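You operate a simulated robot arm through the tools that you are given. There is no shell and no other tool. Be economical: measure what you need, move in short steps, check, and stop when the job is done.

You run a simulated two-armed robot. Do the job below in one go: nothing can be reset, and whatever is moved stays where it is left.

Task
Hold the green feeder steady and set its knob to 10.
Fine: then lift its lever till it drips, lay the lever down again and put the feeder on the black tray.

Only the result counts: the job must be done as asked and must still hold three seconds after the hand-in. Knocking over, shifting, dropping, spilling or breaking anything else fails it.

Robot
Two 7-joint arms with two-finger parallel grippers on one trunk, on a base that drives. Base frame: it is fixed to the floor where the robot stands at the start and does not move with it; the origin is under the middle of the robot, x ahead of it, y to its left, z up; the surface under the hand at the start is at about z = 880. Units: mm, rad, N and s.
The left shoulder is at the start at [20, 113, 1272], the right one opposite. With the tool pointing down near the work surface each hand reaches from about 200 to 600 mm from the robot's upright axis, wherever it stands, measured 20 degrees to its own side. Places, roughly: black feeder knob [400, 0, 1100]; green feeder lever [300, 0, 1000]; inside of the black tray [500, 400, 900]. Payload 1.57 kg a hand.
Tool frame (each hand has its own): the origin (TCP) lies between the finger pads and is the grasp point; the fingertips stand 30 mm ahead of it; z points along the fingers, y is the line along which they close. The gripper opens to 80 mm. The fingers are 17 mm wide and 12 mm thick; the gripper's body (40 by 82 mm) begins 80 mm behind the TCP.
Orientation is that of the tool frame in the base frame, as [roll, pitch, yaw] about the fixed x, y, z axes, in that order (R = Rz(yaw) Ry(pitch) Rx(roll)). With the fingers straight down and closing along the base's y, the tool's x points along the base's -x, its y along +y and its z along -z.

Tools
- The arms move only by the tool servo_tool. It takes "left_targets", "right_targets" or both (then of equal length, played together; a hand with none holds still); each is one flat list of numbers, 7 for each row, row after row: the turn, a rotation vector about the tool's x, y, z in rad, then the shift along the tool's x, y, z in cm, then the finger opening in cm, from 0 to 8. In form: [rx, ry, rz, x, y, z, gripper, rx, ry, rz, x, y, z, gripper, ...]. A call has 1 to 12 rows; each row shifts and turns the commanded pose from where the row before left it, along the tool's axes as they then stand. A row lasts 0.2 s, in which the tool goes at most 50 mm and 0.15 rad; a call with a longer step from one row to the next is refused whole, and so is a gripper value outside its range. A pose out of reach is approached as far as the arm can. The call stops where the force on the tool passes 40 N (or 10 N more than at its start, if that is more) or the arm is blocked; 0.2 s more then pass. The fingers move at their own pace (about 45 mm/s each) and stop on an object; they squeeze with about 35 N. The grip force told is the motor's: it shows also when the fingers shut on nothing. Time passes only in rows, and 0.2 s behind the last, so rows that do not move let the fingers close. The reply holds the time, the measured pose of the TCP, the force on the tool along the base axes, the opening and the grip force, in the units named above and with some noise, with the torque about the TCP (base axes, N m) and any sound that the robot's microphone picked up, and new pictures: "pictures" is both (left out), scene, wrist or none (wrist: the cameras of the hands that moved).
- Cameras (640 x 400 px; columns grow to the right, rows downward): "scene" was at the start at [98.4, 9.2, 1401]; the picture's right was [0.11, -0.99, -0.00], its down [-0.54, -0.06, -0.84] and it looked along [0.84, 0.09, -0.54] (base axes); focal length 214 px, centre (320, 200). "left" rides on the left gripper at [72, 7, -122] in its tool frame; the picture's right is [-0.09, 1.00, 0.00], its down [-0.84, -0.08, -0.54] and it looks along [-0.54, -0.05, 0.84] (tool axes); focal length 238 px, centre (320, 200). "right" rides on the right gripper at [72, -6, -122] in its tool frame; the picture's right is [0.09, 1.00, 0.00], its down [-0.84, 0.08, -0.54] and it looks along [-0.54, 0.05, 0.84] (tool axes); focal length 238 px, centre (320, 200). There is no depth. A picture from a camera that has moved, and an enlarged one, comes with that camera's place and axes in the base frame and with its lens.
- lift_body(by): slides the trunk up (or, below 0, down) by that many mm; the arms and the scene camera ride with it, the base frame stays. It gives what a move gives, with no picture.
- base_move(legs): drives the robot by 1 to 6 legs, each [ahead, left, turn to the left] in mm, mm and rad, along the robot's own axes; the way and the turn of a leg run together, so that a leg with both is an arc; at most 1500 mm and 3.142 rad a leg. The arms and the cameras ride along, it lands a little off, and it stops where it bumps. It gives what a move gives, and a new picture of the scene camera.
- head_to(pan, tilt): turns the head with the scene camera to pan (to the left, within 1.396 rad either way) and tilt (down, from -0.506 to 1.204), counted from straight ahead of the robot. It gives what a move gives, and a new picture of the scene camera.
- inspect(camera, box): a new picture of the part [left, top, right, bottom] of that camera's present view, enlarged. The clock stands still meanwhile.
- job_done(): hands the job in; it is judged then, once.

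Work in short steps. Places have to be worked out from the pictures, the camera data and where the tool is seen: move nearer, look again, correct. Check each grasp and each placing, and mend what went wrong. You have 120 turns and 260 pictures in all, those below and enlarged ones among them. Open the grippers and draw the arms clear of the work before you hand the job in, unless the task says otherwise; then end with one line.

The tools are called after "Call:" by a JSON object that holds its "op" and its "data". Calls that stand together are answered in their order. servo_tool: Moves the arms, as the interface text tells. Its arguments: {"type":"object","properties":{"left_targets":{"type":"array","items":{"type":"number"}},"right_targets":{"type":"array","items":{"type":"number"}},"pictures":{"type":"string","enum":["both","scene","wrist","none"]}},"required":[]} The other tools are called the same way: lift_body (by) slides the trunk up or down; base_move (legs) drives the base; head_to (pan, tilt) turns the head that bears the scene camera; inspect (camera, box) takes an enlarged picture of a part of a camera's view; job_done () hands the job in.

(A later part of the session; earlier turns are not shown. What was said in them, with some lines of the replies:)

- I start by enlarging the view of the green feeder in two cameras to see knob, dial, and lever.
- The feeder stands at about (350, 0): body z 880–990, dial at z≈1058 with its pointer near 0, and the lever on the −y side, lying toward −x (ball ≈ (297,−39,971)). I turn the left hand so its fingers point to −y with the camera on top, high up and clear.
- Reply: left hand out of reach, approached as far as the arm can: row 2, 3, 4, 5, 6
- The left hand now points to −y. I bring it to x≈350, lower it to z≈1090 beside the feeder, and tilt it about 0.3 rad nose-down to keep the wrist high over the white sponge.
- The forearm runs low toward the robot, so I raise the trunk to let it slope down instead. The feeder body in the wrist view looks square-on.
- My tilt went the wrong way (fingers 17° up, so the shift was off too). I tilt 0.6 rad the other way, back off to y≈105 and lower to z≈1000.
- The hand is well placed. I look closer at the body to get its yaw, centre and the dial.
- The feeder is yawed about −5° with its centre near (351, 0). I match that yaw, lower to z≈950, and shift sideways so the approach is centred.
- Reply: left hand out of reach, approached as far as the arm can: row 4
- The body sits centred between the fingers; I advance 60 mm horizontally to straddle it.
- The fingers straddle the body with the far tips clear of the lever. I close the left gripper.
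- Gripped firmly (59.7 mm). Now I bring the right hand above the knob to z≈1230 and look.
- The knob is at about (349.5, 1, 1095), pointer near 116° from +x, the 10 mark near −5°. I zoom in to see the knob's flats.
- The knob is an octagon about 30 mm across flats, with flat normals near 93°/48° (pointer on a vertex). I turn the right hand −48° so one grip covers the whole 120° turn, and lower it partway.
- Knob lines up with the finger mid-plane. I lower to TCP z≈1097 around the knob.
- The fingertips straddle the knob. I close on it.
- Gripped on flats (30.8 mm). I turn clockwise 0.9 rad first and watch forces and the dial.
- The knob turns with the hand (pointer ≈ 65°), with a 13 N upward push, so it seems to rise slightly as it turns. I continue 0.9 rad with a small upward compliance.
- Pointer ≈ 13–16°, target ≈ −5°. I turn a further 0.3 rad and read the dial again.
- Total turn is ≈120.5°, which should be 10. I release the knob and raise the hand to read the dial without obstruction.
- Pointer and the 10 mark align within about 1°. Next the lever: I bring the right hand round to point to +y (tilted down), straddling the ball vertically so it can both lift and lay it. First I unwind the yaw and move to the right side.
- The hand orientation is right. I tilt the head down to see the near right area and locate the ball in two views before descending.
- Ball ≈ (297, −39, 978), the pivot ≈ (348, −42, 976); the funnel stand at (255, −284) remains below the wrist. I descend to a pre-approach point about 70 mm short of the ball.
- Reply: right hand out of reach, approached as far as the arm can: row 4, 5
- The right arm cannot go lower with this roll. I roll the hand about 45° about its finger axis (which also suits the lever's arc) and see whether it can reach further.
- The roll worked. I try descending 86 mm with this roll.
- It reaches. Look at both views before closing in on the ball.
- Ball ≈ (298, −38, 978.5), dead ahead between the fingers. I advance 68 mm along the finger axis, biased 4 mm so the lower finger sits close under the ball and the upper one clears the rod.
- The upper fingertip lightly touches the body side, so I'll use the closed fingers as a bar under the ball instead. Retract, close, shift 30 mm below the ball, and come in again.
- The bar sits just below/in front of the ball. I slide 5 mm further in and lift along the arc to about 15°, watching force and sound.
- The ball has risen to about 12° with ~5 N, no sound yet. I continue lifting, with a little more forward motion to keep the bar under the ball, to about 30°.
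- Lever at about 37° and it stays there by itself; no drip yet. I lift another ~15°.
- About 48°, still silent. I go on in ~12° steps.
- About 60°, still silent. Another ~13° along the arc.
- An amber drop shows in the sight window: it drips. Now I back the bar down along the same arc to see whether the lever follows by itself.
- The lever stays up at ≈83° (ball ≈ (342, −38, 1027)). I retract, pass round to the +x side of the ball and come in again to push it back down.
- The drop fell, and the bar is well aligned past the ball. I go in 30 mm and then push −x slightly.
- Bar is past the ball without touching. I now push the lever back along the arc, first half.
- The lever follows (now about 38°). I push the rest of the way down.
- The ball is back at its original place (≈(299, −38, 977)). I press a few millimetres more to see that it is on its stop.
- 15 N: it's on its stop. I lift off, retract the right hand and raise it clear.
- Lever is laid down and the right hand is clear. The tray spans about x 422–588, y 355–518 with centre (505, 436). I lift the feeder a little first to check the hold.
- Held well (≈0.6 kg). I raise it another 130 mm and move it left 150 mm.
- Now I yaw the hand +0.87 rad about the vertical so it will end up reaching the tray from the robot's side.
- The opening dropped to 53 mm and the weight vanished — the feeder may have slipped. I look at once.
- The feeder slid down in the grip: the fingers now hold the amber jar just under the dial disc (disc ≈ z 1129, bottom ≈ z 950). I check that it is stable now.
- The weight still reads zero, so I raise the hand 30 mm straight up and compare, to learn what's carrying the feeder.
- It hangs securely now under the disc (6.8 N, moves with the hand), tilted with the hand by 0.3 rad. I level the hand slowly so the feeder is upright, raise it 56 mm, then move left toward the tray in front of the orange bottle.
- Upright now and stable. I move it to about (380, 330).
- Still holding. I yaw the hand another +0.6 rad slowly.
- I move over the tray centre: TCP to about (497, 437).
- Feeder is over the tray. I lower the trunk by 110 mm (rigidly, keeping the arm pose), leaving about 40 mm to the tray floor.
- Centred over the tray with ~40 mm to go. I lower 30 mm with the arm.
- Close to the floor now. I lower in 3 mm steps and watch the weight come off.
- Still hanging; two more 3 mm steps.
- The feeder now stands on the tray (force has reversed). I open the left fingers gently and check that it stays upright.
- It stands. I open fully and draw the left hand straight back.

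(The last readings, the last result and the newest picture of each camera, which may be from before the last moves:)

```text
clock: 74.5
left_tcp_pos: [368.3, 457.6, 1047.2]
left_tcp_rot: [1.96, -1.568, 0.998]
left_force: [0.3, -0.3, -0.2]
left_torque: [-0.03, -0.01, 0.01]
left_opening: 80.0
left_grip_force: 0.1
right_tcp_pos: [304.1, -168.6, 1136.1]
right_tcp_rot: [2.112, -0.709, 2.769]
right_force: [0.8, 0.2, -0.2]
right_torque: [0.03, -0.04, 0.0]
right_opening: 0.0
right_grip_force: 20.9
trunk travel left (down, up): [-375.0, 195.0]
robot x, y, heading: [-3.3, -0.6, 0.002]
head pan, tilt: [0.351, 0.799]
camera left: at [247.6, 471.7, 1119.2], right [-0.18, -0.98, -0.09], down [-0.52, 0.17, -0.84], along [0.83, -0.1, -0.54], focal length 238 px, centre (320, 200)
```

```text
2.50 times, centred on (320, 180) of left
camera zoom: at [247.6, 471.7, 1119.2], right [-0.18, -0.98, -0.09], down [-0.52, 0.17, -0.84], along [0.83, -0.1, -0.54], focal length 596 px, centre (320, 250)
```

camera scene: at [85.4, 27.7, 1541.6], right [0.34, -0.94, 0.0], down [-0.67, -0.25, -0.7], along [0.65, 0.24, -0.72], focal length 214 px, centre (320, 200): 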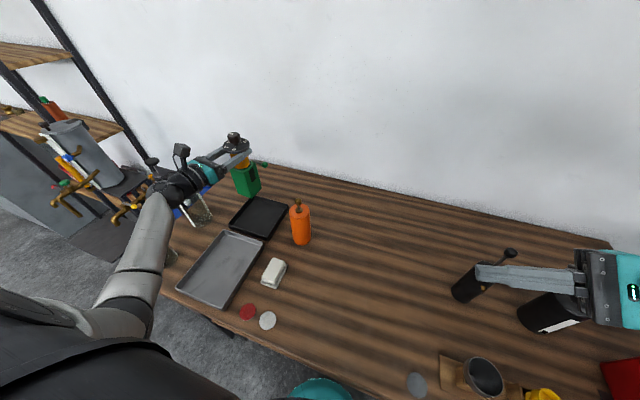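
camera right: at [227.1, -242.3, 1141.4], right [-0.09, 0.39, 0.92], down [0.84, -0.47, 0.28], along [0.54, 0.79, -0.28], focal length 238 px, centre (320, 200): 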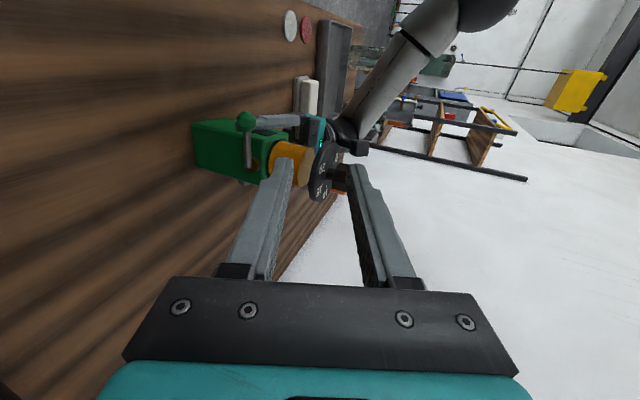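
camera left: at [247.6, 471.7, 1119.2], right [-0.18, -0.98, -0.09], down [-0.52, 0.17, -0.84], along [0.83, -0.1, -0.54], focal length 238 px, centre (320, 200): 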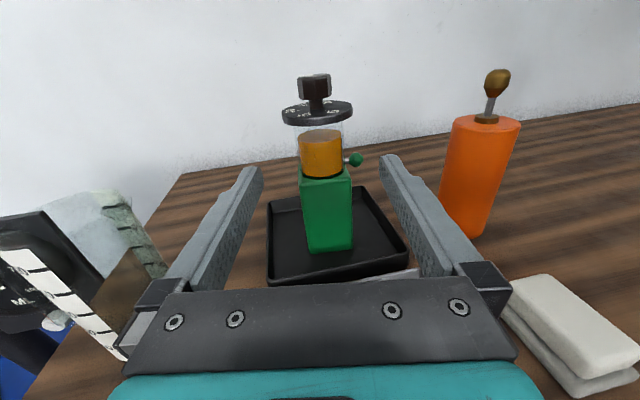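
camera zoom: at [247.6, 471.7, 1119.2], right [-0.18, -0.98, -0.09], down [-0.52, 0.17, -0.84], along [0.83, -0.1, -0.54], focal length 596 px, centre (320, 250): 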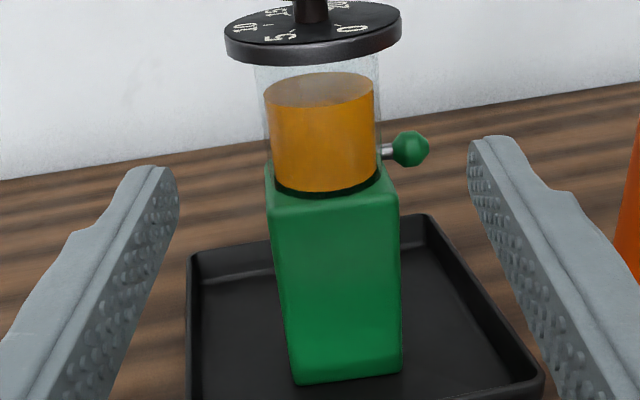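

The feeder stands in the tray with the lever horizontal (ball z ≈ 982, matching). I raise the trunk to draw both arms clear and verify the dial from above.

Call:
{"op": "lift_body", "data": {"by": 190}}

Call:
{"op": "head_to", "data": {"pan": 0.7, "tilt": 0.75}}

Call:
{"op": "inspect", "data": {"camera": "scene", "box": [280, 150, 380, 240]}}

Call:
{"op": "inspect", "data": {"camera": "left", "box": [260, 160, 400, 290]}}

```text
clock: 76.6
left_tcp_pos: [369.3, 456.6, 1236.0]
left_tcp_rot: [2.02, -1.569, 0.94]
left_force: [0.8, -0.5, 0.3]
left_torque: [-0.02, -0.02, 0.0]
left_opening: 80.1
left_grip_force: 0.1
right_tcp_pos: [303.1, -169.0, 1324.7]
right_tcp_rot: [2.11, -0.71, 2.767]
right_force: [-0.4, -1.1, -0.2]
right_torque: [-0.01, 0.02, -0.02]
right_opening: 0.0
right_grip_force: 21.6
trunk travel left (down, up): [-565.0, 5.0]
robot x, y, heading: [2.2, -0.1, 0.004]
head pan, tilt: [0.351, 0.799]
```

```text
clock: 77.4
left_tcp_pos: [368.6, 455.9, 1236.2]
left_tcp_rot: [1.971, -1.57, 0.987]
left_force: [0.0, 0.9, 0.1]
left_torque: [0.0, -0.02, 0.02]
left_opening: 80.1
left_grip_force: 0.1
right_tcp_pos: [303.8, -168.8, 1325.9]
right_tcp_rot: [2.112, -0.709, 2.769]
right_force: [0.0, -0.3, -0.5]
right_torque: [0.0, 0.01, -0.02]
right_opening: 0.2
right_grip_force: 21.2
trunk travel left (down, up): [-565.0, 5.0]
robot x, y, heading: [-0.2, -4.2, 0.002]
head pan, tilt: [0.7, 0.75]
camera scene: at [73.2, 53.1, 1625.6], right [0.64, -0.77, 0.0], down [-0.52, -0.44, -0.73], along [0.56, 0.47, -0.68], focal length 214 px, centre (320, 200)
```

scene: 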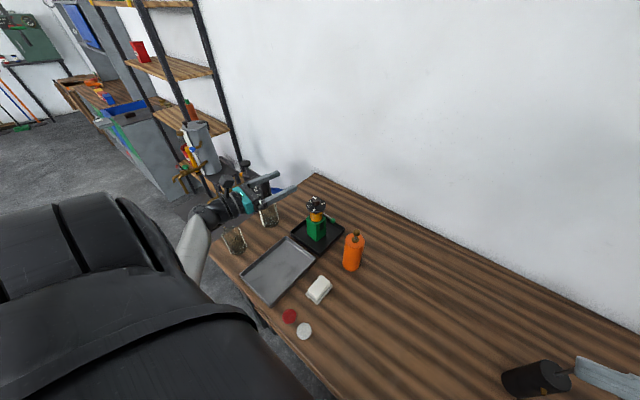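

```text
4.44 times, centred on (330, 195) of scene
camera zoom: at [73.2, 53.1, 1625.6], right [0.64, -0.77, 0.0], down [-0.52, -0.44, -0.73], along [0.56, 0.47, -0.68], focal length 953 px, centre (276, 222)
```

zoom: 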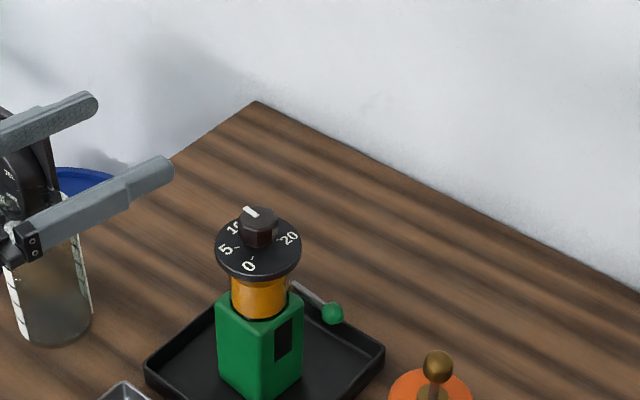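

```text
3.08 times, centred on (330, 225) of left
camera zoom: at [247.9, 471.8, 1309.1], right [-0.18, -0.98, -0.09], down [-0.52, 0.17, -0.84], along [0.83, -0.1, -0.54], focal length 733 px, centre (289, 123)
```

zoom: 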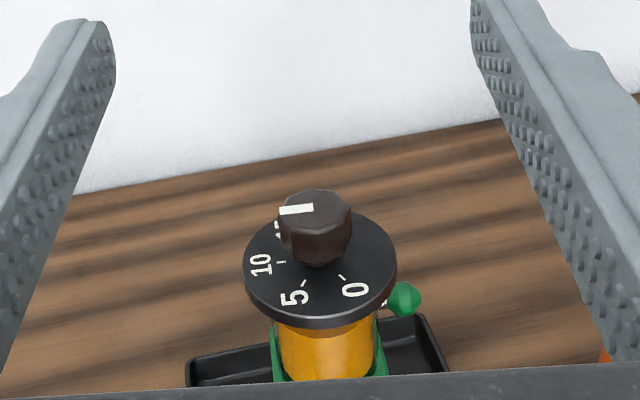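

The pointer seems to face 10; I zoom tightly to verify the angle.

Call:
{"op": "inspect", "data": {"camera": "left", "box": [305, 205, 365, 260]}}

Call:
{"op": "inspect", "data": {"camera": "scene", "box": [300, 190, 335, 222]}}

```text
7.27 times, centred on (335, 232) of left
camera zoom: at [247.9, 471.8, 1309.1], right [-0.18, -0.98, -0.09], down [-0.52, 0.17, -0.84], along [0.83, -0.1, -0.54], focal length 1734 px, centre (211, -36)
```

zoom: 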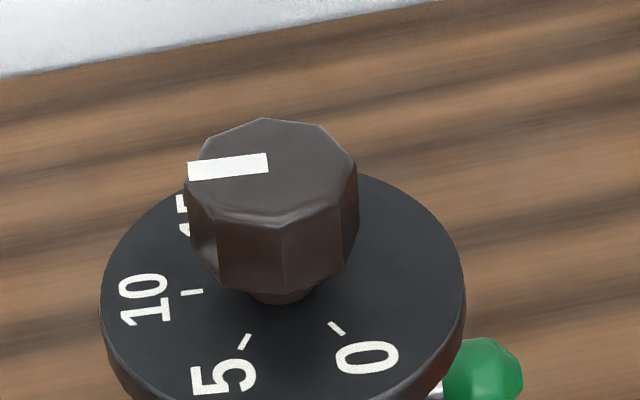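

```text
12.50 times, centred on (318, 206) of scene
camera zoom: at [73.2, 53.1, 1625.6], right [0.64, -0.77, 0.0], down [-0.52, -0.44, -0.73], along [0.56, 0.47, -0.68], focal length 2681 px, centre (351, 125)
```

zoom: 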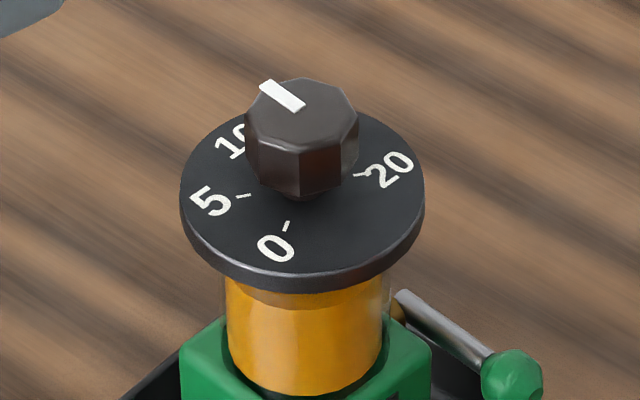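

Both views put the pointer within 1–2° of 10 (≈84° vs ≈85°); lever is down, feeder upright in the tray, nothing else moved. I open the right gripper and take a final look.

Call:
{"op": "servo_tool", "data": {"right_targets": [0, 0, 0, 0, 0, 0, 8, 0, 0, 0, 0, 0, 0, 8, 0, 0, 0, 0, 0, 0, 8, 0, 0, 0, 0, 0, 0, 8, 0, 0, 0, 0, 0, 0, 8], "pictures": "scene"}}

```text
clock: 78.6
left_tcp_pos: [368.5, 456.6, 1236.8]
left_tcp_rot: [1.956, -1.569, 1.001]
left_force: [-0.6, 0.7, 0.3]
left_torque: [0.02, 0.0, 0.03]
left_opening: 79.9
left_grip_force: 0.0
right_tcp_pos: [303.9, -167.9, 1326.0]
right_tcp_rot: [2.111, -0.708, 2.769]
right_force: [-0.6, -0.2, 0.0]
right_torque: [0.02, -0.02, -0.03]
right_opening: 80.0
right_grip_force: 0.1
trunk travel left (down, up): [-565.0, 5.0]
robot x, y, heading: [-0.2, -3.7, -0.002]
head pan, tilt: [0.7, 0.75]
camera scene: at [73.1, 53.2, 1625.6], right [0.64, -0.76, 0.0], down [-0.52, -0.44, -0.73], along [0.56, 0.47, -0.68], focal length 214 px, centre (320, 200)
```

scene: 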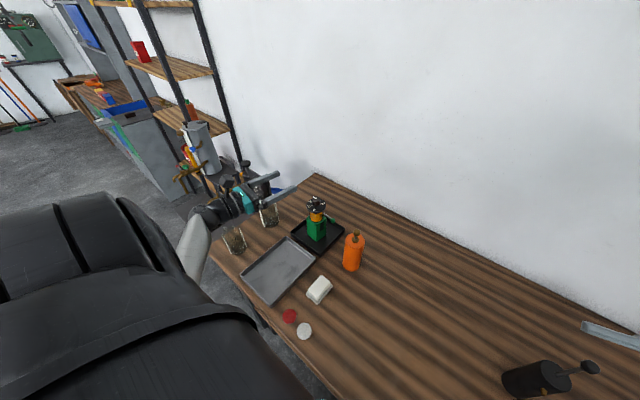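

The black feeder at the picture's edge looks slanted, probably by perspective; I check it before handing in.

Call:
{"op": "head_to", "data": {"pan": -0.1, "tilt": 0.7}}

```text
clock: 79.7
left_tcp_pos: [368.5, 457.7, 1236.6]
left_tcp_rot: [1.926, -1.568, 1.033]
left_force: [0.3, 0.1, 0.0]
left_torque: [0.01, -0.01, 0.03]
left_opening: 80.0
left_grip_force: 0.1
right_tcp_pos: [303.3, -167.7, 1325.5]
right_tcp_rot: [2.112, -0.71, 2.767]
right_force: [-0.4, -0.3, -0.2]
right_torque: [-0.01, 0.02, 0.0]
right_opening: 80.0
right_grip_force: 0.0
trunk travel left (down, up): [-565.0, 5.0]
robot x, y, heading: [1.3, 1.4, 0.004]
head pan, tilt: [-0.099, 0.7]
camera scene: at [94.2, -8.5, 1629.9], right [-0.1, -1.0, 0.0], down [-0.64, 0.06, -0.76], along [0.76, -0.08, -0.64], focal length 214 px, centre (320, 200)
```

scene: 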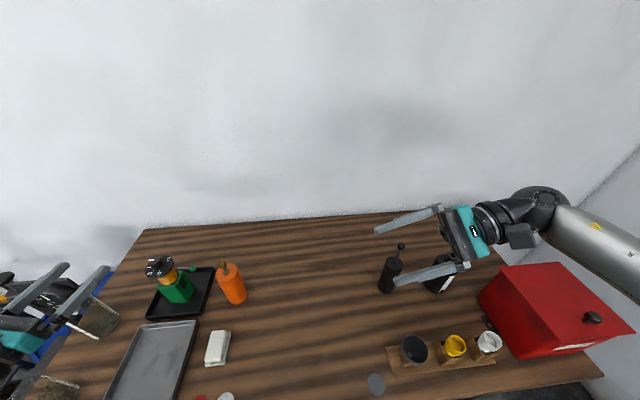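

Everything else stands as it did; the black feeder is upright. I hand in.

Call:
{"op": "job_done", "data": {}}

```text
The job is handed in.
```

The green feeder stands upright on the black tray with its knob at 10 (within about 2° of the mark). I lifted its lever until a drop showed, then laid it back on its stop. On the way to the tray the feeder slid down in the left gripper and caught under its dial disc. It was not dropped, and I saw no sign that anything else moved.
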